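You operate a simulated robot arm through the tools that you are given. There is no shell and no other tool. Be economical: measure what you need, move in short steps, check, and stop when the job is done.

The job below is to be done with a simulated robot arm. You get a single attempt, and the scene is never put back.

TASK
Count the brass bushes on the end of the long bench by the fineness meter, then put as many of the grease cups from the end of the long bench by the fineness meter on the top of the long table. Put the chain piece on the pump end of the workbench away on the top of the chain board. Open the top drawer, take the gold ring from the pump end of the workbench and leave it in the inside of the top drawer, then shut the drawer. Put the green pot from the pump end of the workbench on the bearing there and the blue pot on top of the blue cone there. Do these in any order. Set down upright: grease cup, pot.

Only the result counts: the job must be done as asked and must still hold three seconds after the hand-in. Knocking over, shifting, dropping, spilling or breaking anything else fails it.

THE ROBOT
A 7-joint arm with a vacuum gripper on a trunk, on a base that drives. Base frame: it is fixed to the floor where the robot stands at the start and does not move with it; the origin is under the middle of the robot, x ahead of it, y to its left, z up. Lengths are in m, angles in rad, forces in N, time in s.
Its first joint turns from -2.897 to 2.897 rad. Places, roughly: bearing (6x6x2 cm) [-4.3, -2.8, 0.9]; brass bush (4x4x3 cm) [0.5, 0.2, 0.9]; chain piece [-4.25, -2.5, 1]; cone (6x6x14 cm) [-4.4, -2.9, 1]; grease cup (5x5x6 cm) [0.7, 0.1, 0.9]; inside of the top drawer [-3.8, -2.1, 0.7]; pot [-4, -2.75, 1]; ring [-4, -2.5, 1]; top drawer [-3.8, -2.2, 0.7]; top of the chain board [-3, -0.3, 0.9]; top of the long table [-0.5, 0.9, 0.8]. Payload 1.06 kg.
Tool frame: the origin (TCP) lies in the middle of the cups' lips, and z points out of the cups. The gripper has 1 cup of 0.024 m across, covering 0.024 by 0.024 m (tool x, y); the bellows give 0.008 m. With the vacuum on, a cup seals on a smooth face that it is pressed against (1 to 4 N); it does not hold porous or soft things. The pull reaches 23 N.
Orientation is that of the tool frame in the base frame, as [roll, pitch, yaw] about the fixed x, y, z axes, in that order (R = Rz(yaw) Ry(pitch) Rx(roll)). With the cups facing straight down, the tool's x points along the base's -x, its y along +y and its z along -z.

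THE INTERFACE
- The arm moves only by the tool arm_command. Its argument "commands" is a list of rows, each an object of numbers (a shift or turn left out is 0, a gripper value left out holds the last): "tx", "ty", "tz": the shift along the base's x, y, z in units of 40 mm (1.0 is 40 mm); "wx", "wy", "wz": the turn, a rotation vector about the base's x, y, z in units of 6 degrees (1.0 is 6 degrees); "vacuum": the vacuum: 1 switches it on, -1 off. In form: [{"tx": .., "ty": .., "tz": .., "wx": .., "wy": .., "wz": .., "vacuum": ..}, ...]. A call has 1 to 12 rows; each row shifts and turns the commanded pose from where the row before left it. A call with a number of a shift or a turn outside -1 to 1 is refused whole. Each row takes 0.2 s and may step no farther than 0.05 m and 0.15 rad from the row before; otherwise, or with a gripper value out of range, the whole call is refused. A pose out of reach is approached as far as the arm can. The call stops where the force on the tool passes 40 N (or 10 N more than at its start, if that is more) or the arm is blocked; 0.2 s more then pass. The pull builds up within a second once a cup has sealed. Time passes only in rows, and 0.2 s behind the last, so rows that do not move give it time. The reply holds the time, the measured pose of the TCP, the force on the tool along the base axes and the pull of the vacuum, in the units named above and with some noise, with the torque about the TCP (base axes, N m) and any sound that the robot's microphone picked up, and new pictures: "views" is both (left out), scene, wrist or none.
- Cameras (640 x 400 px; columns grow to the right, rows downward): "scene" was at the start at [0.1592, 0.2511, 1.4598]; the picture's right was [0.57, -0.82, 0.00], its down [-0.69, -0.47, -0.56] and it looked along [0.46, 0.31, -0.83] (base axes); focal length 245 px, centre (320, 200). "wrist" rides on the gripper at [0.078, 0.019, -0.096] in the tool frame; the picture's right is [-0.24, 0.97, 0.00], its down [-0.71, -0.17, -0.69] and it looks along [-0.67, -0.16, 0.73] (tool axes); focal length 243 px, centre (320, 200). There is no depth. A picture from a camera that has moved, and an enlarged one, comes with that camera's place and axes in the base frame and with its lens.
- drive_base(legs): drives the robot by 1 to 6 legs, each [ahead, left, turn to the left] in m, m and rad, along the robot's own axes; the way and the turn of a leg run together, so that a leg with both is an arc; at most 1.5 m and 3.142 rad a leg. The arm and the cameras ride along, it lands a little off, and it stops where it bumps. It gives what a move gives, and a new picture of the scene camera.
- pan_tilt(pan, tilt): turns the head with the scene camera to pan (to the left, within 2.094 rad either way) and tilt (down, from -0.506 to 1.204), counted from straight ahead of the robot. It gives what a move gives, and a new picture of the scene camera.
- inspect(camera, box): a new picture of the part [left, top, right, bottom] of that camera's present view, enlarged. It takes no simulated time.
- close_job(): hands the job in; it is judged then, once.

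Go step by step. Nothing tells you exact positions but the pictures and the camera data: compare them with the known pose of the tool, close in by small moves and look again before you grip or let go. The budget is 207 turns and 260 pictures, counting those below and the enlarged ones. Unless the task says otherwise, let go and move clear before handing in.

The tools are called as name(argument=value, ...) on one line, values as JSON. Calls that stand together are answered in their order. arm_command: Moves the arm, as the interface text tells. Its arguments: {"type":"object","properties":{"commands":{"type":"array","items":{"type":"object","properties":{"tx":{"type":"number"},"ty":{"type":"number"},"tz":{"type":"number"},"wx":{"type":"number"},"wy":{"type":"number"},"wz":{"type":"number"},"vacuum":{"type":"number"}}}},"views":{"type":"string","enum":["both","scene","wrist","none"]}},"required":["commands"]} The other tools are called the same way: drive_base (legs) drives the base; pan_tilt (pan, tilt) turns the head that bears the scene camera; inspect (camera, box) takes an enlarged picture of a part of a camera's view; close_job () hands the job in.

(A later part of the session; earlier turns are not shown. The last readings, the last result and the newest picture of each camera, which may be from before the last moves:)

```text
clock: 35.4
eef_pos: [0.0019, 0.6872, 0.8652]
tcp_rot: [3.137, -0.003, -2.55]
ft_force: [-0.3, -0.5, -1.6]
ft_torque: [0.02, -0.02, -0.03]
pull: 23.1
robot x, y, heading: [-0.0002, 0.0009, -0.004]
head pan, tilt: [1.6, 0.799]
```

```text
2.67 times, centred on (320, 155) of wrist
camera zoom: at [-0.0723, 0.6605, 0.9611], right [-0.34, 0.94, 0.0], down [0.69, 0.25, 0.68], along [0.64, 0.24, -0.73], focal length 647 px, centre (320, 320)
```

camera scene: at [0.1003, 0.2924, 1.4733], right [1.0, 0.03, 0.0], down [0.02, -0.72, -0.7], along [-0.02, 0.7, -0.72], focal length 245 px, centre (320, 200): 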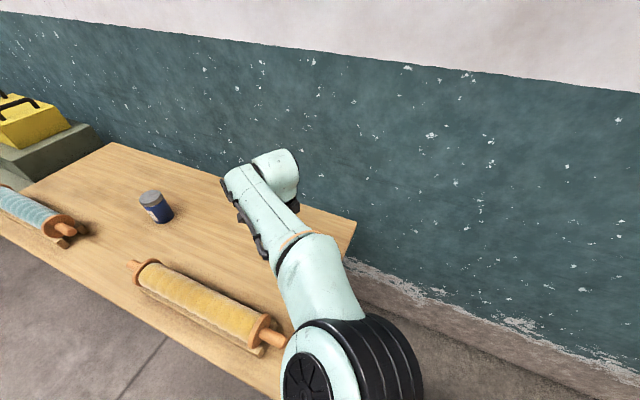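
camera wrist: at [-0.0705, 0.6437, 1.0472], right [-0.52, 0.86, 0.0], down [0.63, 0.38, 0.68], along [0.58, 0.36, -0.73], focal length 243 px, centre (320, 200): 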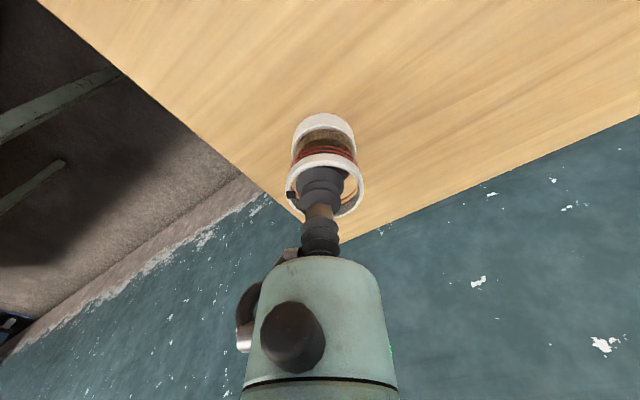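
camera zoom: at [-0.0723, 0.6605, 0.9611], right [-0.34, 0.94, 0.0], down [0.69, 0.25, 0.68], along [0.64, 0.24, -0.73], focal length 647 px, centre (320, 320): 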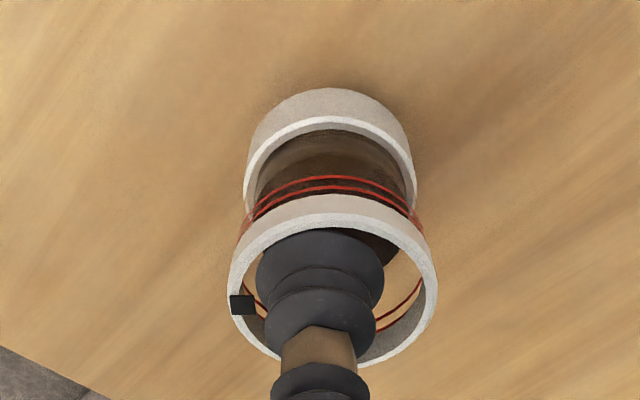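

arm_command(commands=[{"tz": -0.1, "wz": -0.2}, {"tz": -0.1, "wz": -0.2}, {}], views="none")

arm_command(commands=[{"tz": -0.1, "wz": -0.2}, {"tz": -0.1, "wz": -0.2}, {}], views="none")

inspect(camera="wrist", box=[240, 80, 400, 230])

```text
clock: 36.2
eef_pos: [-0.0007, 0.6852, 0.8547]
tcp_rot: [3.14, -0.004, -2.594]
ft_force: [-0.4, 0.8, -0.6]
ft_torque: [0.0, -0.01, -0.02]
pull: 22.7
robot x, y, heading: [-0.0006, 0.0011, -0.0]
head pan, tilt: [1.6, 0.799]
```

```text
clock: 37.0
eef_pos: [-0.0074, 0.6819, 0.8495]
tcp_rot: [3.137, 0.0, -2.627]
ft_force: [0.5, 1.0, 17.1]
ft_torque: [0.0, 0.12, 0.01]
pull: 22.8
robot x, y, heading: [0.006, -0.0015, 0.002]
head pan, tilt: [1.6, 0.799]
```

```text
2.67 times, centred on (320, 155) of wrist
camera zoom: at [-0.0839, 0.6613, 0.9446], right [-0.27, 0.96, 0.0], down [0.7, 0.2, 0.68], along [0.66, 0.19, -0.73], focal length 647 px, centre (320, 320)
```

zoom: 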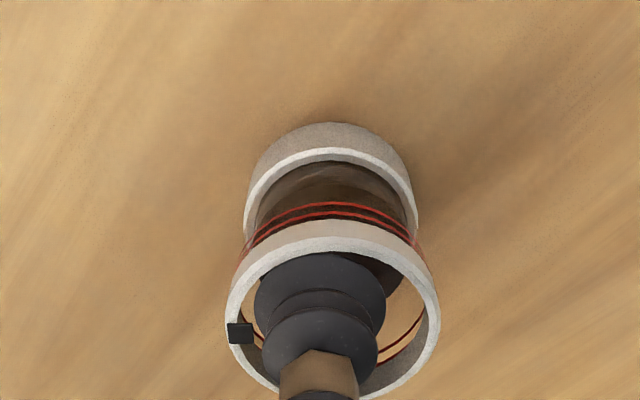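

Contact with the table (17 N, table top ≈0.79). I release and go up slowly.

arm_command(commands=[{"tz": 0.06}, {"vacuum": -1}, {}, {}, {}, {"tz": 0.1}, {"tz": 0.2}, {"tz": 0.5}, {"tz": 0.9}, {"tz": 0.9}, {"tz": 0.9}, {"tz": 0.9}], views="both")

```text
clock: 39.6
eef_pos: [-0.0002, 0.6853, 1.0268]
tcp_rot: [3.141, -0.002, -2.632]
ft_force: [-0.5, -0.1, 0.9]
ft_torque: [-0.02, -0.01, 0.02]
pull: 0.0
robot x, y, heading: [-0.0016, 0.0034, -0.003]
head pan, tilt: [1.6, 0.799]
camera scene: at [0.1006, 0.2928, 1.4732], right [1.0, 0.03, 0.0], down [0.02, -0.72, -0.7], along [-0.02, 0.7, -0.72], focal length 245 px, centre (320, 200)
camera wrist: at [-0.0764, 0.6645, 1.1223], right [-0.27, 0.96, 0.0], down [0.7, 0.2, 0.68], along [0.66, 0.18, -0.73], focal length 243 px, centre (320, 200)
```

scene: 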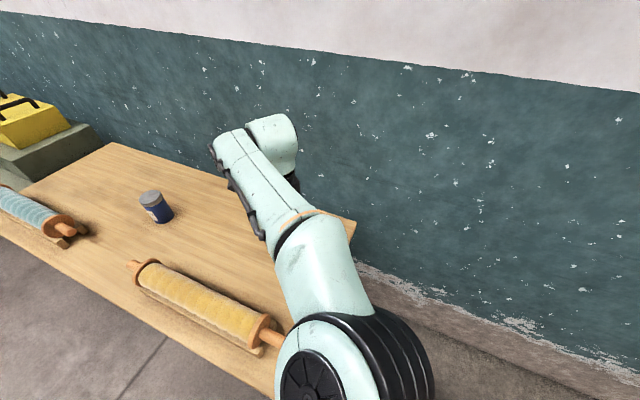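
wrist: 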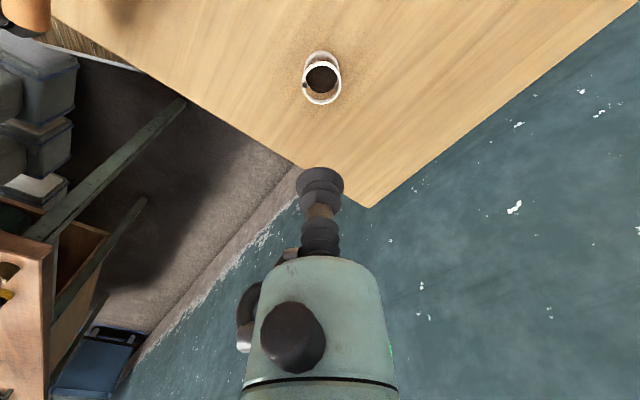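

The white cup stands upright on the long table. Next the yellow cup at about (0.661, 0.087); I swing back along the arc.

arm_command(commands=[{"tx": 0.976, "ty": -0.028, "wz": -0.2}, {"tx": 0.972, "ty": -0.084, "wz": -0.2}, {"tx": 0.966, "ty": -0.14, "wz": -0.2}, {"tx": 0.956, "ty": -0.195, "wz": -0.2}, {"tx": 0.943, "ty": -0.25, "wz": -0.2}, {"tx": 0.927, "ty": -0.304, "wz": -0.2}, {"tx": 0.908, "ty": -0.357, "wz": -0.2}, {"tx": 0.886, "ty": -0.409, "wz": -0.2}, {"tx": 0.861, "ty": -0.459, "wz": -0.2}, {"tx": 0.834, "ty": -0.508, "wz": -0.2}, {"tx": 0.803, "ty": -0.555, "wz": -0.2}, {"tx": 0.77, "ty": -0.6, "wz": -0.2}], views="none")

arm_command(commands=[{"tx": 0.734, "ty": -0.644, "wz": -0.2}, {"tx": 0.696, "ty": -0.685, "wz": -0.2}, {"tx": 0.655, "ty": -0.724, "wz": -0.2}, {"tx": 0.612, "ty": -0.76, "wz": -0.2}, {"tx": 0.567, "ty": -0.794, "wz": -0.2}, {"tx": 0.521, "ty": -0.825, "wz": -0.2}, {"tx": 0.472, "ty": -0.854, "wz": -0.2}, {"tx": 0.422, "ty": -0.88, "wz": -0.2}, {"tx": 0.371, "ty": -0.903, "wz": -0.2}, {"tx": 0.319, "ty": -0.923, "wz": -0.2}, {"tx": 0.265, "ty": -0.939, "wz": -0.2}], views="wrist")

pan_tilt(pan=-0.05, tilt=0.95)

```text
clock: 42.2
eef_pos: [0.426, 0.5278, 1.0285]
tcp_rot: [3.14, 0.0, -2.879]
ft_force: [0.1, 0.4, 0.6]
ft_torque: [0.03, -0.02, -0.01]
pull: 0.1
robot x, y, heading: [-0.0021, -0.0011, 0.0]
head pan, tilt: [1.6, 0.799]
```

```text
clock: 44.6
eef_pos: [0.6501, 0.1736, 1.0262]
tcp_rot: [3.14, 0.0, -3.109]
ft_force: [-1.0, 0.8, 0.0]
ft_torque: [0.05, -0.04, -0.02]
pull: 0.0
robot x, y, heading: [-0.0027, 0.0011, -0.001]
head pan, tilt: [1.6, 0.799]
camera wrist: at [0.5713, 0.1914, 1.1214], right [0.2, 0.98, 0.0], down [0.71, -0.15, 0.69], along [0.67, -0.14, -0.73], focal length 243 px, centre (320, 200)
```

wrist: 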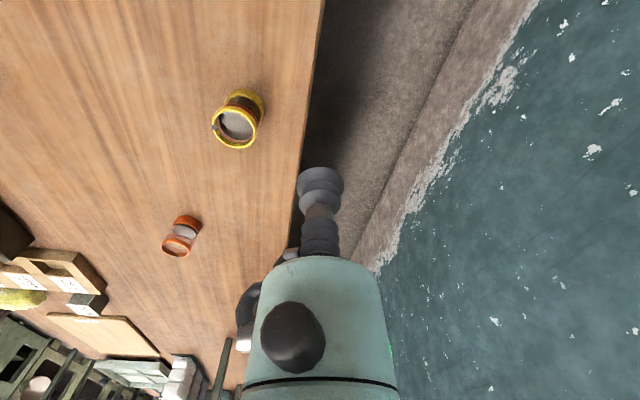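

```text
clock: 46.3
eef_pos: [0.6495, 0.1741, 1.0263]
tcp_rot: [3.141, -0.001, -3.11]
ft_force: [0.3, 0.1, 0.2]
ft_torque: [-0.03, 0.0, 0.0]
pull: 0.1
robot x, y, heading: [-0.0026, 0.0017, -0.0]
head pan, tilt: [-0.051, 0.949]
camera scene: at [0.1735, 0.2074, 1.4621], right [-0.05, -1.0, 0.0], down [-0.81, 0.04, -0.58], along [0.58, -0.03, -0.81], focal length 245 px, centre (320, 200)
```

scene: 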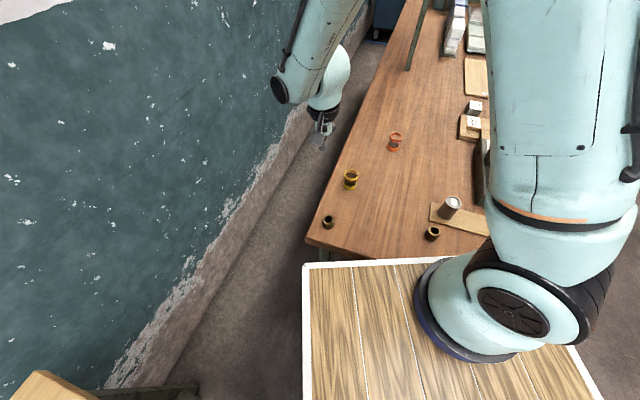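

Wrist view agrees: yellow cup at (0.660, 0.088). I move over it and come down to z≈0.915.

arm_command(commands=[{"tx": 0.13, "ty": -0.7}, {"tx": 0.13, "ty": -0.74}, {"ty": -0.7, "tz": -0.6}, {"tz": -0.8}, {"tz": -0.8}, {"tz": -0.55}], views="none")

inspect(camera="wrist", box=[260, 90, 380, 220])

inspect(camera="scene", box=[325, 150, 375, 200])

```text
clock: 47.7
eef_pos: [0.6602, 0.0872, 0.9166]
tcp_rot: [3.141, -0.001, -3.11]
ft_force: [1.0, -0.4, 0.5]
ft_torque: [0.0, 0.0, -0.01]
pull: 0.2
robot x, y, heading: [-0.0037, 0.0033, 0.001]
head pan, tilt: [-0.051, 0.949]
```

```text
3.08 times, centred on (320, 155) of wrist
camera zoom: at [0.5833, 0.1043, 1.0111], right [0.2, 0.98, 0.0], down [0.71, -0.15, 0.69], along [0.67, -0.14, -0.73], focal length 746 px, centre (320, 338)
```

zoom: 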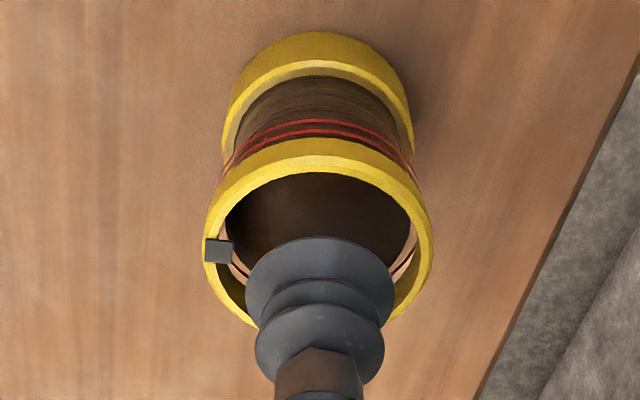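

```text
8.00 times, centred on (350, 175) of scene
camera zoom: at [0.1733, 0.2072, 1.4621], right [-0.05, -1.0, 0.0], down [-0.81, 0.04, -0.58], along [0.58, -0.03, -0.81], focal length 1957 px, centre (80, 400)
```

zoom: 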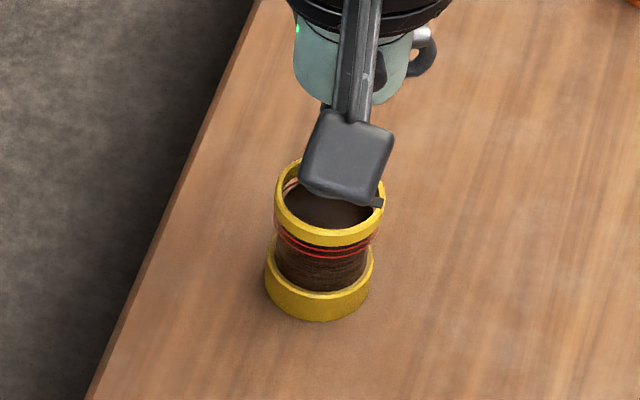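

Well centred. Vacuum on and down gently.

arm_command(commands=[{"tz": -0.15, "vacuum": 1}, {"tz": -0.1}, {"tz": -0.05}, {"tz": -0.05}, {}], views="none")

```text
clock: 48.9
eef_pos: [0.6616, 0.0866, 0.9009]
tcp_rot: [3.139, 0.001, -3.109]
ft_force: [0.5, 1.1, 9.7]
ft_torque: [0.01, -0.01, -0.03]
pull: 22.9
robot x, y, heading: [0.0005, -0.0032, -0.002]
head pan, tilt: [-0.051, 0.949]
```

Sealed. I lift and swing it to the table, aiming at about (0.085, 0.76), clear of the white cup.

arm_command(commands=[{"tz": 0.15}, {"tz": 0.3}, {"tz": 0.6}, {"tz": 0.9}, {"tz": 0.9}, {"tz": 0.9}, {"tz": 0.75}], views="wrist")

arm_command(commands=[{"tx": -0.155, "ty": 0.964, "wz": 0.15}, {"tx": -0.21, "ty": 0.953, "wz": 0.15}, {"tx": -0.265, "ty": 0.939, "wz": 0.15}, {"tx": -0.319, "ty": 0.923, "wz": 0.15}, {"tx": -0.371, "ty": 0.903, "wz": 0.15}, {"tx": -0.422, "ty": 0.88, "wz": 0.15}, {"tx": -0.472, "ty": 0.854, "wz": 0.15}, {"tx": -0.521, "ty": 0.825, "wz": 0.15}, {"tx": -0.567, "ty": 0.794, "wz": 0.15}, {"tx": -0.612, "ty": 0.76, "wz": 0.15}, {"tx": -0.655, "ty": 0.724, "wz": 0.15}, {"tx": -0.696, "ty": 0.685, "wz": 0.15}], views="none")

arm_command(commands=[{"tx": -0.734, "ty": 0.644, "wz": 0.15}, {"tx": -0.77, "ty": 0.6, "wz": 0.15}, {"tx": -0.803, "ty": 0.555, "wz": 0.15}, {"tx": -0.834, "ty": 0.508, "wz": 0.15}, {"tx": -0.861, "ty": 0.459, "wz": 0.15}, {"tx": -0.886, "ty": 0.409, "wz": 0.15}, {"tx": -0.908, "ty": 0.357, "wz": 0.15}, {"tx": -0.927, "ty": 0.304, "wz": 0.15}, {"tx": -0.6, "ty": 0.8, "wz": 0.15}, {"tx": -0.6, "ty": 0.8, "wz": 0.15}, {"tx": -0.6, "ty": 0.9, "wz": 0.15}], views="wrist")

```text
clock: 50.5
eef_pos: [0.6587, 0.0856, 1.0821]
tcp_rot: [-3.141, 0.002, -3.11]
ft_force: [-0.5, -0.3, -0.9]
ft_torque: [-0.02, 0.02, 0.02]
pull: 23.5
robot x, y, heading: [-0.0005, -0.0017, 0.002]
head pan, tilt: [-0.051, 0.949]
camera wrist: at [0.5822, 0.1026, 1.1786], right [0.2, 0.98, 0.0], down [0.71, -0.15, 0.68], along [0.67, -0.14, -0.73], focal length 243 px, centre (320, 200)
```

wrist: 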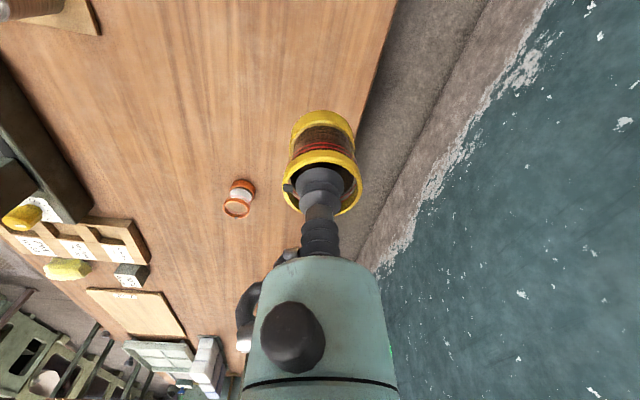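

```text
clock: 53.1
eef_pos: [0.4509, 0.4928, 1.0818]
tcp_rot: [3.141, -0.001, -2.922]
ft_force: [1.3, -0.6, -0.9]
ft_torque: [0.02, 0.03, 0.02]
pull: 23.0
robot x, y, heading: [-0.0011, 0.002, 0.001]
head pan, tilt: [-0.051, 0.949]
```

```text
clock: 55.5
eef_pos: [0.1286, 0.7135, 1.0801]
tcp_rot: [-3.14, 0.003, -2.759]
ft_force: [1.1, -0.5, -0.9]
ft_torque: [-0.01, 0.05, 0.01]
pull: 22.6
out of reach, approached as far as the arm can: row 11
robot x, y, heading: [-0.004, 0.0001, 0.002]
head pan, tilt: [-0.051, 0.949]
camera wrist: at [0.0494, 0.7027, 1.1757], right [-0.14, 0.99, 0.0], down [0.72, 0.11, 0.69], along [0.68, 0.1, -0.73], focal length 243 px, centre (320, 200)
```

wrist: 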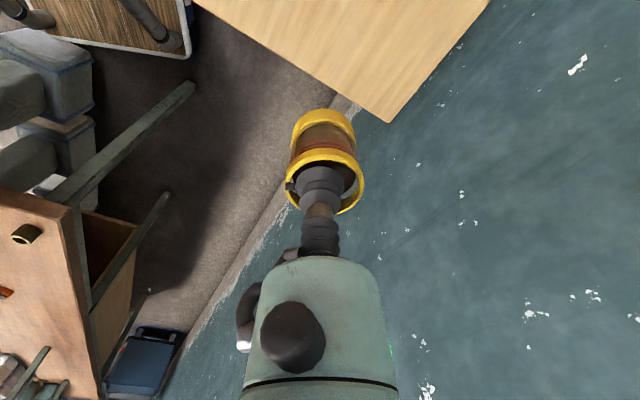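

The reach ends on a circle here, so I choose a nearer free spot, about (0.06, 0.61), ~10 cm from the white cup.

arm_command(commands=[{"ty": -0.85, "tx": -0.4}, {"ty": -0.85, "tx": -0.4}, {"ty": -0.85, "tx": -0.85}, {"tz": -0.9}, {"tz": -0.9}], views="wrist")

pan_tilt(pan=1.6, tilt=0.95)

```text
clock: 56.7
eef_pos: [0.0597, 0.6121, 1.0091]
tcp_rot: [3.141, 0.0, -2.75]
ft_force: [0.1, 0.4, -1.7]
ft_torque: [-0.02, -0.03, -0.01]
pull: 22.8
robot x, y, heading: [-0.0017, 0.0011, 0.003]
head pan, tilt: [-0.051, 0.949]
camera wrist: at [-0.0184, 0.5999, 1.1047], right [-0.15, 0.99, 0.0], down [0.72, 0.11, 0.68], along [0.68, 0.11, -0.73], focal length 243 px, centre (320, 200)
```

wrist: 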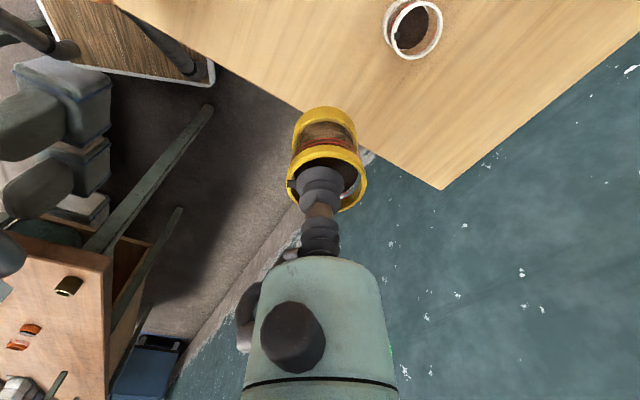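

```text
clock: 58.4
eef_pos: [0.0596, 0.6117, 1.0089]
tcp_rot: [3.14, 0.0, -2.747]
ft_force: [0.1, -0.3, -1.2]
ft_torque: [-0.02, -0.02, 0.03]
pull: 23.3
robot x, y, heading: [0.0008, 0.001, -0.002]
head pan, tilt: [1.6, 0.949]
camera scene: at [0.0987, 0.2838, 1.4621], right [1.0, 0.03, 0.0], down [0.02, -0.81, -0.58], along [-0.02, 0.58, -0.81], focal length 245 px, centre (320, 200)
```

scene: 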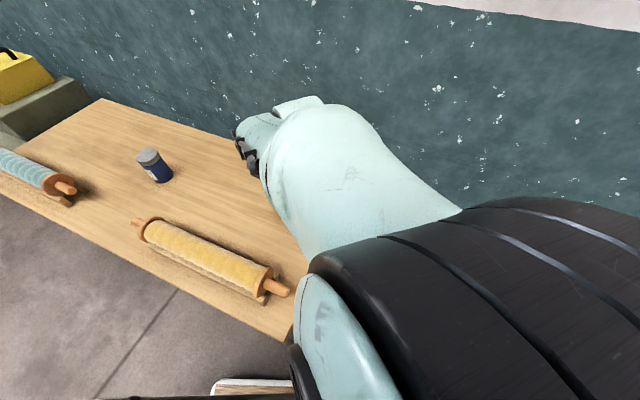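

Target spot is ~6 cm inside the edge; I shift 1.5 cm further in and lower.

arm_command(commands=[{"tx": -0.38, "ty": -0.15, "tz": -0.8}, {"tz": -0.9}, {"tz": -0.9}, {"tz": -0.7}, {"tz": -0.3}], views="wrist")

```text
clock: 59.6
eef_pos: [0.0586, 0.6117, 0.8688]
tcp_rot: [3.135, -0.007, -2.758]
ft_force: [0.7, -0.3, -0.2]
ft_torque: [0.03, -0.02, 0.02]
pull: 22.6
robot x, y, heading: [0.0001, 0.0024, 0.0]
head pan, tilt: [1.6, 0.949]
camera wrist: at [-0.0197, 0.6011, 0.9648], right [-0.14, 0.99, 0.01], down [0.73, 0.1, 0.68], along [0.67, 0.1, -0.73], focal length 243 px, centre (320, 200)
```

wrist: 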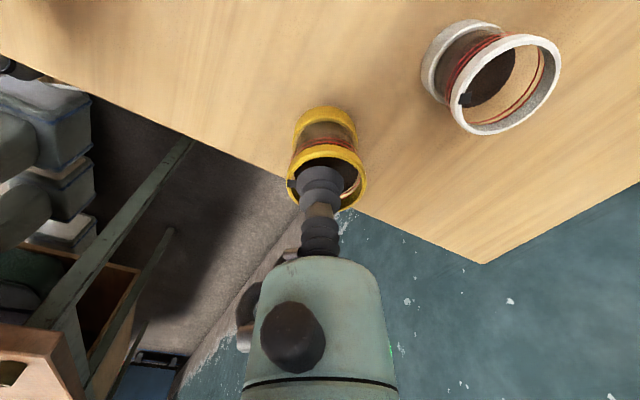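

Good clearance. Final lowering.

arm_command(commands=[{"tz": -0.1}, {"tz": -0.1}, {"tz": -0.08}, {}], views="none")

arm_command(commands=[{"tz": -0.06}, {"tz": -0.06}, {}], views="none")

```text
clock: 60.6
eef_pos: [0.0585, 0.6122, 0.8587]
tcp_rot: [3.133, -0.007, -2.763]
ft_force: [-0.1, 1.0, -1.3]
ft_torque: [-0.01, -0.05, 0.01]
pull: 22.6
robot x, y, heading: [-0.0003, 0.0015, -0.002]
head pan, tilt: [1.6, 0.949]
```

```text
clock: 61.4
eef_pos: [0.0607, 0.6131, 0.8538]
tcp_rot: [3.132, -0.009, -2.765]
ft_force: [-2.9, -1.6, 7.8]
ft_torque: [-0.07, 0.0, 0.01]
pull: 23.6
robot x, y, heading: [0.0012, -0.0003, -0.003]
head pan, tilt: [1.6, 0.949]
```

Contact (≈8 N). Release and rise.

arm_command(commands=[{"vacuum": -1}, {}, {}, {}, {"tz": 0.1}, {"tz": 0.2}, {"tz": 0.5}, {"tz": 0.9}, {"tz": 0.9}, {"tz": 0.9}, {"tz": 0.9}], views="wrist")

```text
clock: 64.0
eef_pos: [0.069, 0.6094, 0.9843]
tcp_rot: [-3.083, -0.003, -2.776]
ft_force: [-0.3, 0.9, 0.2]
ft_torque: [0.03, -0.01, 0.01]
pull: 0.0
robot x, y, heading: [0.002, -0.0003, -0.004]
head pan, tilt: [1.6, 0.949]
stopped in row 11: the arm was blocked; the commanded pose is now the measured one
camera wrist: at [-0.0115, 0.6044, 1.0783], right [-0.13, 0.99, -0.06], down [0.71, 0.13, 0.69], along [0.69, 0.05, -0.72], focal length 243 px, centre (320, 200)
```

wrist: 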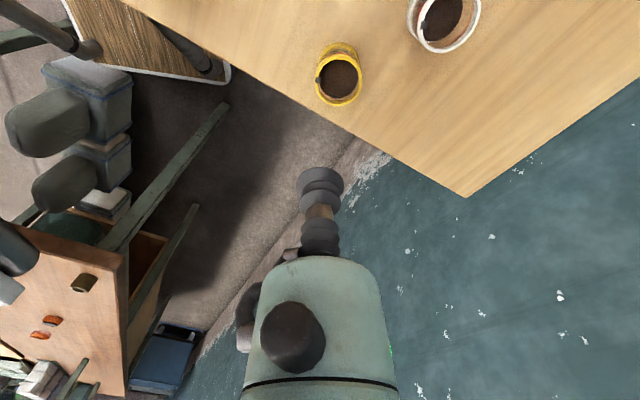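

Both cups stand upright on the long table. The arm was blocked (probably by its own head mast); I move it away forwards along the arc.

arm_command(commands=[{"tx": 0.5, "ty": 0.3, "tz": 0.1}, {"tx": 0.6, "ty": 0.3, "tz": 0.2}, {"tx": 0.8, "ty": 0.2, "tz": 0.2}, {"tx": 0.9, "ty": 0.1, "tz": 0.2}, {"tx": 0.9, "tz": 0.3}, {"tx": 0.9, "ty": -0.2, "tz": 0.3}, {"tx": 0.9, "ty": -0.3, "tz": 0.3}, {"tx": 0.9, "ty": -0.4, "tz": 0.3}, {"tx": 0.8, "ty": -0.6, "tz": 0.3}], views="wrist")

pan_tilt(pan=1.6, tilt=0.95)

```text
clock: 66.0
eef_pos: [0.3456, 0.5807, 1.075]
tcp_rot: [-3.087, 0.002, -2.762]
ft_force: [-0.5, -1.1, -0.5]
ft_torque: [-0.03, 0.0, 0.02]
pull: 0.0
robot x, y, heading: [0.0026, 0.0014, 0.001]
head pan, tilt: [1.6, 0.949]
camera wrist: at [0.2642, 0.575, 1.1683], right [-0.14, 0.99, -0.05], down [0.71, 0.14, 0.69], along [0.69, 0.06, -0.72], focal length 243 px, centre (320, 200)
```

wrist: 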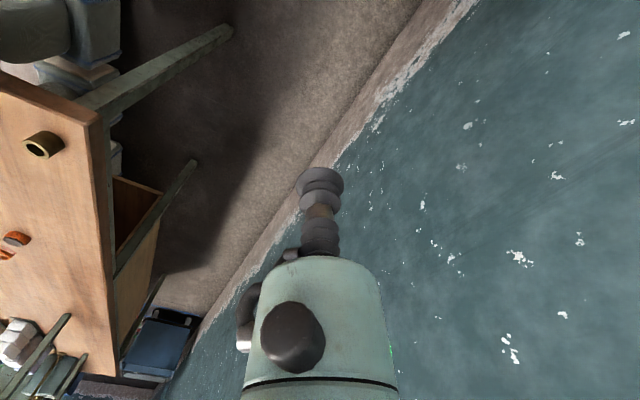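

```text
clock: 66.6
eef_pos: [0.3455, 0.5789, 1.0738]
tcp_rot: [-3.087, 0.001, -2.765]
ft_force: [0.9, -0.4, 0.2]
ft_torque: [-0.03, 0.03, -0.01]
pull: 0.1
robot x, y, heading: [-0.001, -0.0004, -0.0]
head pan, tilt: [1.6, 0.949]
camera scene: at [0.0987, 0.2838, 1.4621], right [1.0, 0.03, 0.0], down [0.02, -0.81, -0.58], along [-0.02, 0.58, -0.81], focal length 245 px, centre (320, 200)
```

scene: 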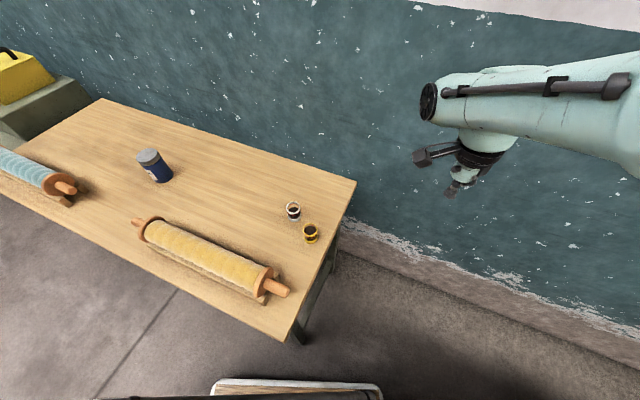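

Both cups are fine. I straighten the tool, tuck the arm near its starting pose, and look around behind for the drive.

arm_command(commands=[{"wx": 0.48, "wy": 0.19, "tx": 0.6, "ty": -0.9, "tz": 0.4}, {"tx": 0.6, "ty": -0.9, "tz": 0.4, "wz": -0.5}, {"tx": 0.6, "ty": -0.9, "tz": 0.4, "wz": -0.5}, {"tx": 0.6, "ty": -0.9, "tz": 0.4, "wz": -0.5}, {"tx": 0.6, "ty": -0.9, "tz": 0.4, "wz": -0.5}, {"tx": 0.5, "ty": -0.9, "tz": 0.4, "wz": -0.5}, {"ty": -0.9, "tz": 0.5, "wz": -0.5}], views="none")

pan_tilt(pan=2.09, tilt=0.3)

pan_tilt(pan=-2.09, tilt=0.3)

```text
clock: 68.2
eef_pos: [0.4866, 0.3275, 1.1923]
tcp_rot: [-3.138, 0.002, -3.078]
ft_force: [-0.4, 1.2, -0.1]
ft_torque: [-0.02, 0.0, 0.0]
pull: 0.0
robot x, y, heading: [0.0034, -0.0008, -0.001]
head pan, tilt: [1.6, 0.949]
```

```text
clock: 69.2
eef_pos: [0.4875, 0.3287, 1.1929]
tcp_rot: [-3.14, 0.0, -3.079]
ft_force: [0.2, 0.4, -1.2]
ft_torque: [0.0, -0.04, -0.01]
pull: 0.1
robot x, y, heading: [0.0015, 0.0012, -0.003]
head pan, tilt: [2.089, 0.3]
camera scene: at [0.0546, 0.2921, 1.5179], right [0.87, 0.49, 0.0], down [0.15, -0.26, -0.95], along [-0.47, 0.83, -0.3], focal length 245 px, centre (320, 200)
```

scene: 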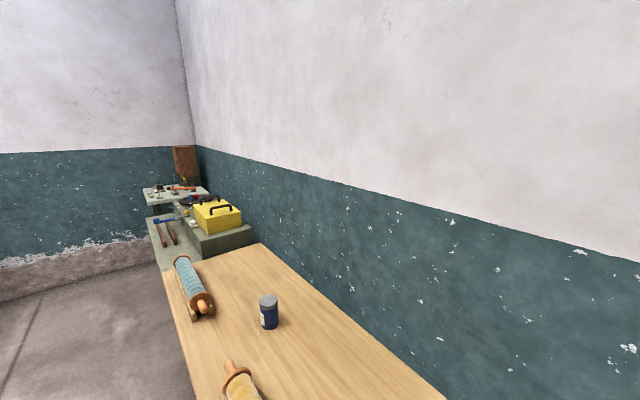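

```text
clock: 72.6
eef_pos: [0.487, 0.3264, 1.1924]
tcp_rot: [-3.138, 0.001, -3.079]
ft_force: [0.0, -0.5, -0.3]
ft_torque: [0.0, -0.02, 0.01]
pull: 0.0
robot x, y, heading: [0.0009, 0.0023, -0.002]
head pan, tilt: [-2.089, 0.3]
camera scene: at [0.0546, 0.1299, 1.518], right [-0.87, 0.5, 0.0], down [0.15, 0.26, -0.96], along [-0.47, -0.83, -0.3], focal length 245 px, centre (320, 200)
```

scene: 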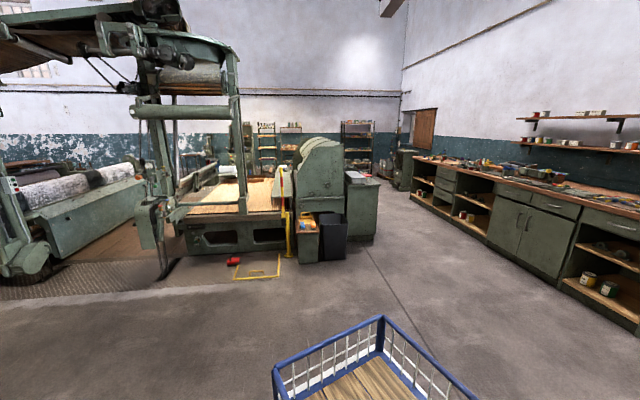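

The long workbench runs along the far wall (x≈−4.3). I back away from the bench end, shift right, and take a look before turning.

drive_base(legs=[[-0.4, 0, 0], [-0.4, -0.9, 0]])

pan_tilt(pan=0.1, tilt=0.45)

inspect(camera="scene", box=[200, 150, 460, 330])

```text
clock: 79.9
eef_pos: [-0.3218, -0.5737, 1.1932]
tcp_rot: [-3.14, 0.002, -3.069]
ft_force: [-0.5, 0.9, 0.1]
ft_torque: [0.0, 0.01, -0.01]
pull: 0.1
robot x, y, heading: [-0.8025, -0.9056, 0.011]
head pan, tilt: [-2.089, 0.3]
camera scene: at [-0.7518, -0.7768, 1.518], right [-0.87, 0.49, 0.0], down [0.14, 0.26, -0.96], along [-0.46, -0.83, -0.3], focal length 245 px, centre (320, 200)
```

scene: 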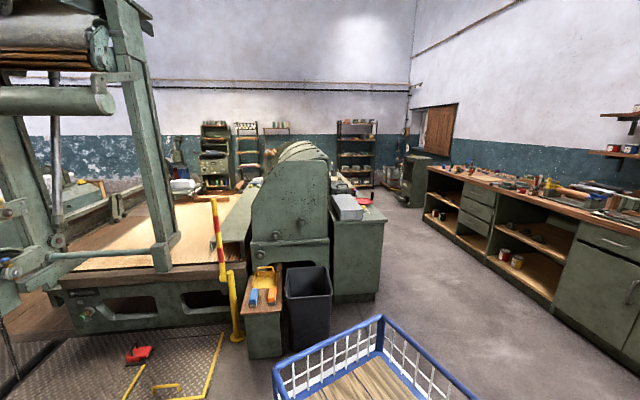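

```text
clock: 82.0
eef_pos: [-0.3221, -0.5755, 1.1922]
tcp_rot: [-3.139, 0.003, -3.069]
ft_force: [-0.2, -0.2, 1.0]
ft_torque: [-0.01, -0.01, -0.02]
pull: 0.1
robot x, y, heading: [-0.8058, -0.9051, 0.014]
head pan, tilt: [0.099, 0.45]
camera scene: at [-0.615, -0.6851, 1.5041], right [0.11, -0.99, 0.0], down [-0.43, -0.05, -0.9], along [0.89, 0.1, -0.44], focal length 245 px, centre (320, 200)
```

scene: 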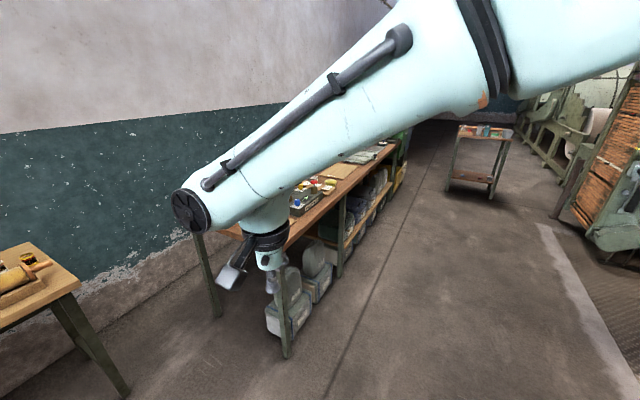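

```text
2.22 times, centred on (330, 240) of scene
camera zoom: at [-0.615, -0.6851, 1.5041], right [0.11, -0.99, 0.0], down [-0.43, -0.05, -0.9], along [0.89, 0.1, -0.44], focal length 544 px, centre (298, 111)
```

zoom: 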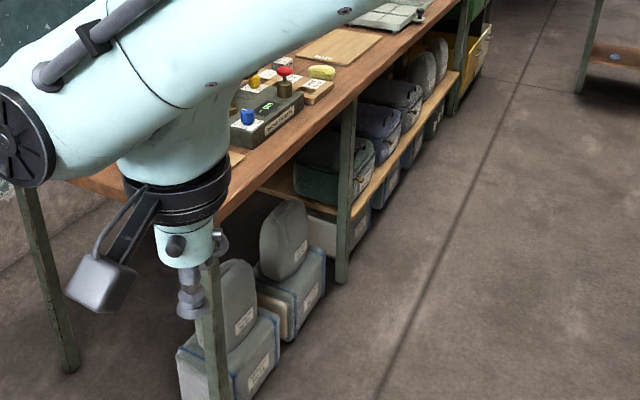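

The basket belongs to the robot. I go to a roomier spot at (−1.0, −0.55) and turn round to face the workbench.

drive_base(legs=[[-0.25, 0.35, 0], [0, 0, 1.57], [0, 0, 1.57]])

pan_tilt(pan=0.45, tilt=0.35)

pan_tilt(pan=-0.6, tilt=0.35)

```text
clock: 92.3
eef_pos: [-1.5303, -0.9069, 1.1921]
tcp_rot: [-3.14, 0.003, 0.107]
ft_force: [0.8, 0.1, -0.9]
ft_torque: [0.02, 0.03, 0.01]
pull: 0.1
robot x, y, heading: [-1.0613, -0.558, -3.103]
head pan, tilt: [0.099, 0.45]
camera scene: at [-1.2393, -0.7848, 1.5041], right [-0.14, 0.99, 0.0], down [0.43, 0.06, -0.9], along [-0.89, -0.13, -0.44], focal length 245 px, centre (320, 200)
```

scene: 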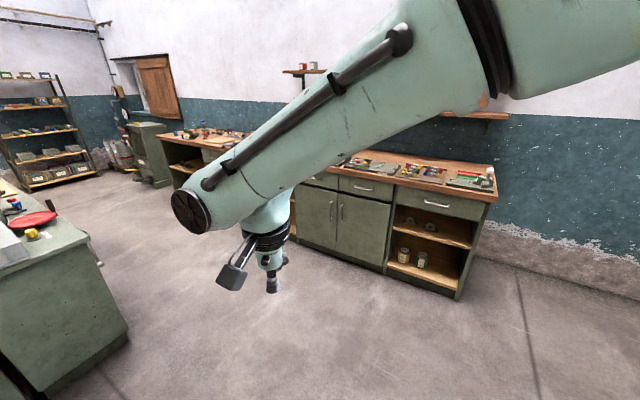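

```text
clock: 93.1
eef_pos: [-1.5308, -0.907, 1.1927]
tcp_rot: [-3.141, 0.001, 0.105]
ft_force: [-0.7, -0.6, -0.5]
ft_torque: [0.0, -0.02, 0.0]
pull: 0.0
robot x, y, heading: [-1.0552, -0.5626, -3.097]
head pan, tilt: [0.45, 0.351]
camera scene: at [-1.2304, -0.8157, 1.5132], right [-0.47, 0.88, 0.0], down [0.3, 0.16, -0.94], along [-0.83, -0.44, -0.34], focal length 245 px, centre (320, 200)
```

scene: 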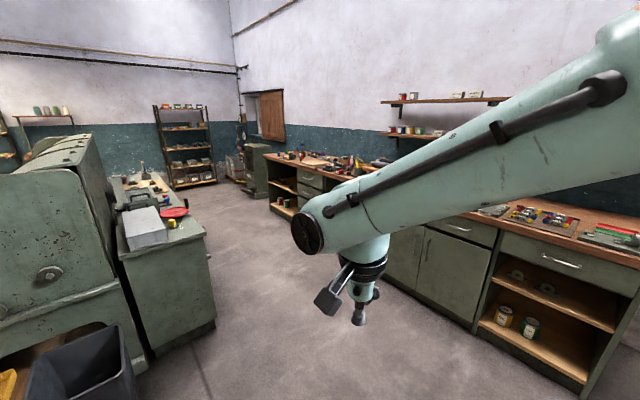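

```text
clock: 94.4
eef_pos: [-1.5305, -0.9069, 1.1927]
tcp_rot: [-3.139, 0.0, 0.104]
ft_force: [-0.2, 0.5, 0.0]
ft_torque: [-0.03, 0.0, 0.0]
pull: 0.1
robot x, y, heading: [-1.0615, -0.5582, -3.104]
head pan, tilt: [-0.6, 0.351]
camera scene: at [-1.2273, -0.7225, 1.5133], right [0.53, 0.85, 0.0], down [0.29, -0.18, -0.94], along [-0.8, 0.5, -0.34], focal length 245 px, centre (320, 200)
```

scene: 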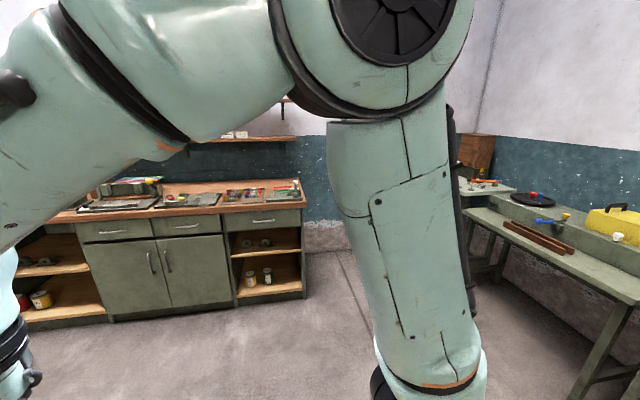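

The bench front runs roughly from (−2.7, 0) to (−3.9, −3.2), so I must face heading ≈2.78 rad. I turn, approach, then strafe left along it in steps.

drive_base(legs=[[0, 0, -0.396], [1.1, 0, 0], [0, 1.0, 0]])

pan_tilt(pan=1.1, tilt=0.5)

```text
clock: 106.0
eef_pos: [-3.0083, -1.2253, 1.1912]
tcp_rot: [-3.139, 0.002, -0.292]
ft_force: [-0.5, 1.0, 0.1]
ft_torque: [-0.02, -0.03, 0.0]
pull: 0.0
robot x, y, heading: [-2.4371, -1.0882, 2.788]
head pan, tilt: [-0.6, 0.351]
camera scene: at [-2.6573, -1.1729, 1.5133], right [0.82, 0.58, 0.0], down [0.2, -0.28, -0.94], along [-0.54, 0.77, -0.34], focal length 245 px, centre (320, 200)
```

scene: 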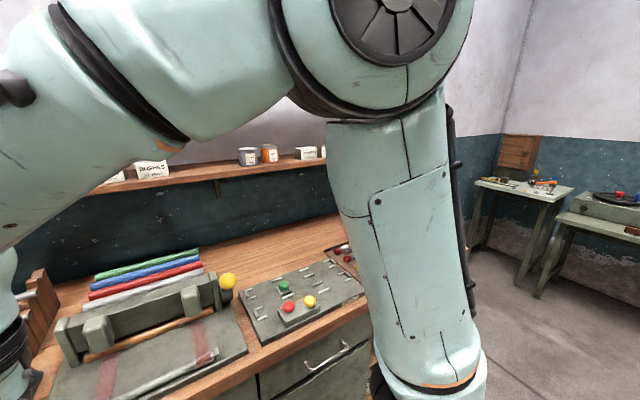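

```text
clock: 107.7
eef_pos: [-3.0079, -1.2268, 1.1937]
tcp_rot: [-3.139, 0.002, -0.291]
ft_force: [0.2, -0.5, -0.1]
ft_torque: [-0.02, 0.04, -0.01]
pull: 0.1
robot x, y, heading: [-2.4384, -1.0898, 2.787]
head pan, tilt: [1.1, 0.499]
camera scene: at [-2.6704, -1.3105, 1.4996], right [-0.68, 0.74, 0.0], down [0.35, 0.32, -0.88], along [-0.65, -0.59, -0.48], focal length 245 px, centre (320, 200)
```

scene: 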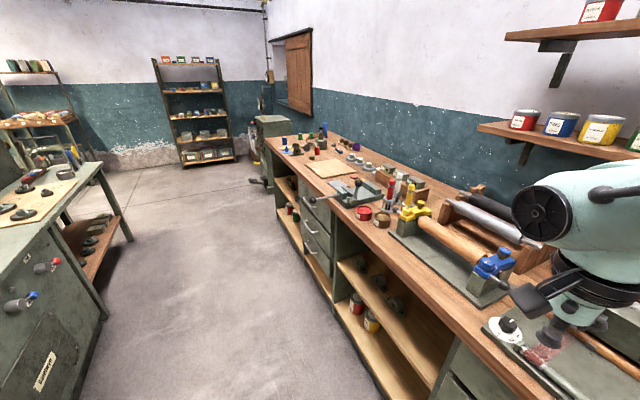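

Bench front direction refines to heading ≈2.727. I zoom on the pump end and drawers, then strafe left.

inspect(camera="scene", box=[230, 100, 430, 260])

drive_base(legs=[[0, 0, -0.06], [0, 1.3, 0]])

pan_tilt(pan=0.5, tilt=0.75)

```text
2.50 times, centred on (330, 180) of scene
camera zoom: at [-2.6704, -1.3105, 1.4996], right [-0.68, 0.74, 0.0], down [0.35, 0.32, -0.88], along [-0.65, -0.59, -0.48], focal length 612 px, centre (295, 250)
```

zoom: 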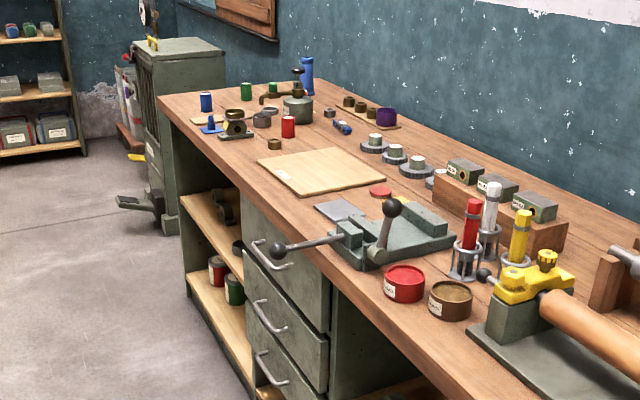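

```text
clock: 114.6
eef_pos: [-3.5396, -2.3559, 1.1929]
tcp_rot: [-3.141, 0.002, -0.363]
ft_force: [0.0, -0.7, -0.2]
ft_torque: [-0.01, 0.04, -0.02]
pull: 0.0
robot x, y, heading: [-2.9614, -2.2596, 2.714]
head pan, tilt: [1.1, 0.499]
camera scene: at [-3.2091, -2.4652, 1.4996], right [-0.62, 0.78, 0.0], down [0.37, 0.3, -0.88], along [-0.69, -0.55, -0.48], focal length 245 px, centre (320, 200)
```

scene: 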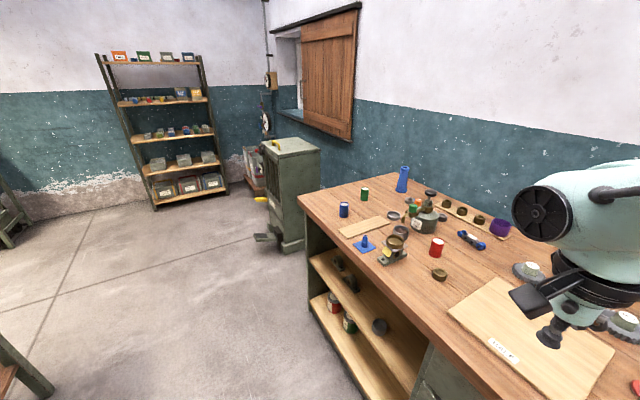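

```text
clock: 115.6
eef_pos: [-3.5397, -2.3572, 1.1909]
tcp_rot: [-3.141, 0.002, -0.362]
ft_force: [0.5, -0.1, -0.3]
ft_torque: [0.0, 0.03, -0.02]
pull: 0.0
robot x, y, heading: [-2.9611, -2.2603, 2.719]
head pan, tilt: [0.499, 0.75]
camera scene: at [-3.2207, -2.4146, 1.4777], right [-0.07, 1.0, 0.0], down [0.68, 0.05, -0.73], along [-0.73, -0.05, -0.68], focal length 245 px, centre (320, 200)
```

scene: 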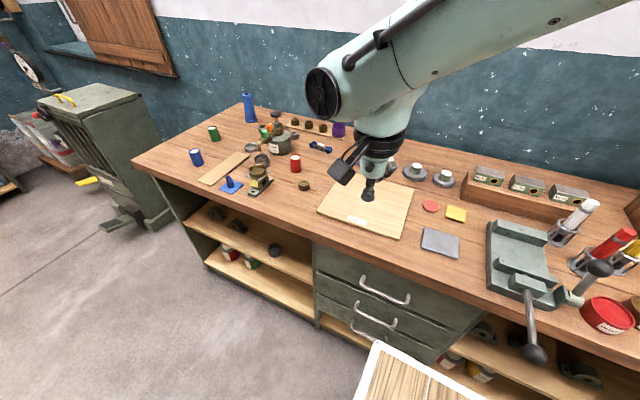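

Now at the pump end. Zooming in to identify the items.

inspect(camera="scene", box=[130, 80, 350, 220])

inspect(camera="scene", box=[200, 110, 320, 210])

```text
2.86 times, centred on (240, 150) of scene
camera zoom: at [-3.2207, -2.4146, 1.4777], right [-0.07, 1.0, 0.0], down [0.68, 0.05, -0.73], along [-0.73, -0.05, -0.68], focal length 699 px, centre (549, 343)
```

zoom: 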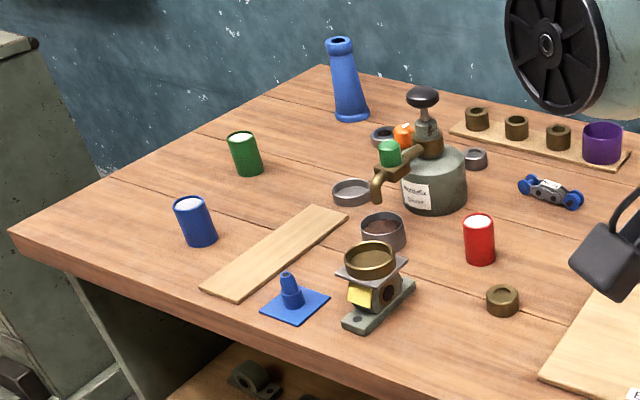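

```text
4.00 times, centred on (260, 160) of scene
camera zoom: at [-3.2207, -2.4146, 1.4777], right [-0.07, 1.0, 0.0], down [0.68, 0.05, -0.73], along [-0.73, -0.05, -0.68], focal length 978 px, centre (560, 360)
```

zoom: 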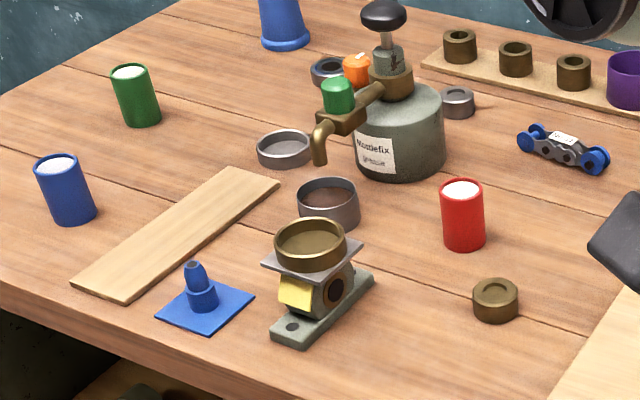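

I identify: chain piece (blue/grey) near (−4.15, −2.47), green and blue pots near (−4.19, −2.96) and (−4.0, −2.95), the dark bearing behind the pump near (−4.28, −2.76), and the tall blue cone near (−4.35, −2.84). I strafe left and move slightly closer.

drive_base(legs=[[0, 0.75, 0], [0.05, 0, 0]])

pan_tilt(pan=-0.3, tilt=0.9)

```text
clock: 120.2
eef_pos: [-3.8889, -3.0153, 1.1919]
tcp_rot: [-3.139, 0.001, -0.355]
ft_force: [0.4, -0.1, -0.9]
ft_torque: [0.01, 0.01, 0.0]
pull: 0.0
robot x, y, heading: [-3.3093, -2.9151, 2.725]
head pan, tilt: [0.499, 0.75]
camera scene: at [-3.5694, -3.0719, 1.4776], right [-0.08, 1.0, 0.0], down [0.68, 0.05, -0.73], along [-0.73, -0.06, -0.68], focal length 245 px, centre (320, 200)
```

scene: 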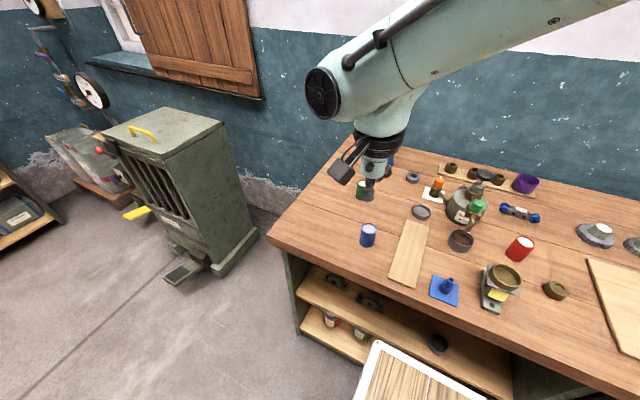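

```text
clock: 121.3
eef_pos: [-3.8891, -3.0158, 1.1916]
tcp_rot: [-3.139, 0.003, -0.356]
ft_force: [0.4, -0.5, 0.3]
ft_torque: [0.0, 0.01, 0.0]
pull: 0.0
robot x, y, heading: [-3.3126, -2.9108, 2.723]
head pan, tilt: [-0.3, 0.901]
camera scene: at [-3.5436, -3.0156, 1.4657], right [0.66, 0.75, 0.0], down [0.59, -0.52, -0.62], along [-0.47, 0.41, -0.78], focal length 245 px, centre (320, 200)
```

scene: 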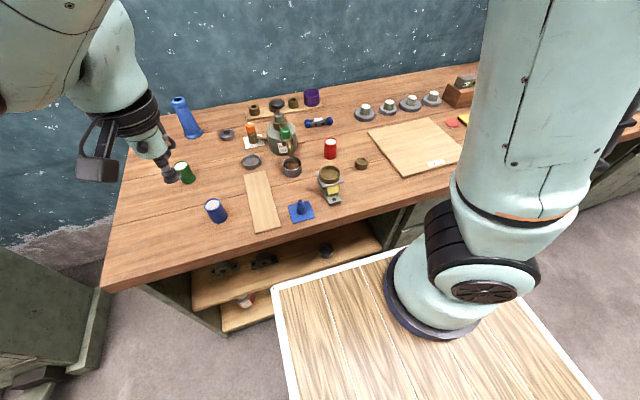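

Triangulating puts the bench top at about z 0.90. I zoom for accurate positions.

inspect(camera="scene", box=[150, 80, 390, 230])

inspect(camera="scene", box=[160, 85, 280, 160])

inspect(camera="wrist", box=[0, 0, 640, 400])

```text
2.67 times, centred on (270, 155) of scene
camera zoom: at [-3.5436, -3.0156, 1.4657], right [0.66, 0.75, 0.0], down [0.59, -0.52, -0.62], along [-0.47, 0.41, -0.78], focal length 652 px, centre (453, 320)
```

zoom: 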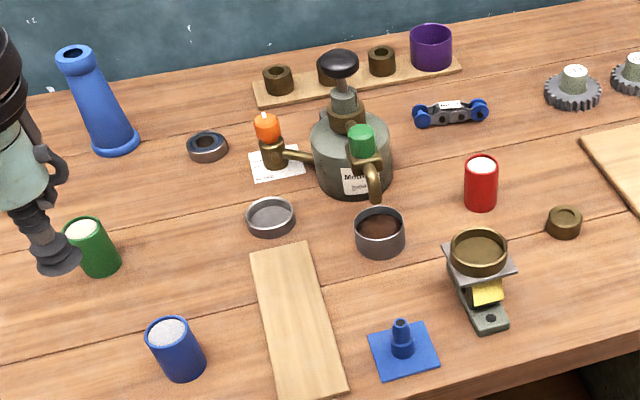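

```text
5.33 times, centred on (220, 122) of scene
camera zoom: at [-3.5436, -3.0156, 1.4657], right [0.66, 0.75, 0.0], down [0.59, -0.52, -0.62], along [-0.47, 0.41, -0.78], focal length 1304 px, centre (853, 613)
```

zoom: 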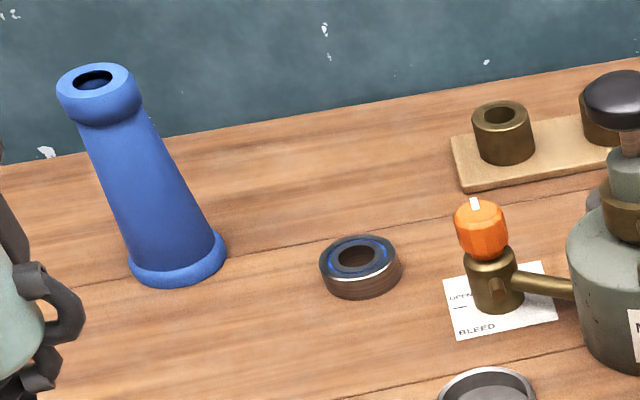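

```text
1.00 times, centred on (320, 200) of wrist (not enlarged: the box is as wide or as high as the picture)
camera zoom: at [-3.8207, -3.0605, 1.2873], right [-0.56, -0.83, 0.0], down [-0.6, 0.41, 0.69], along [-0.57, 0.38, -0.73], focal length 243 px, centre (320, 200)
```

zoom: 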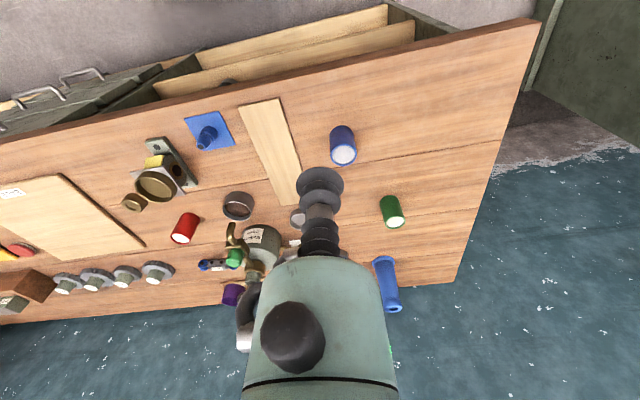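

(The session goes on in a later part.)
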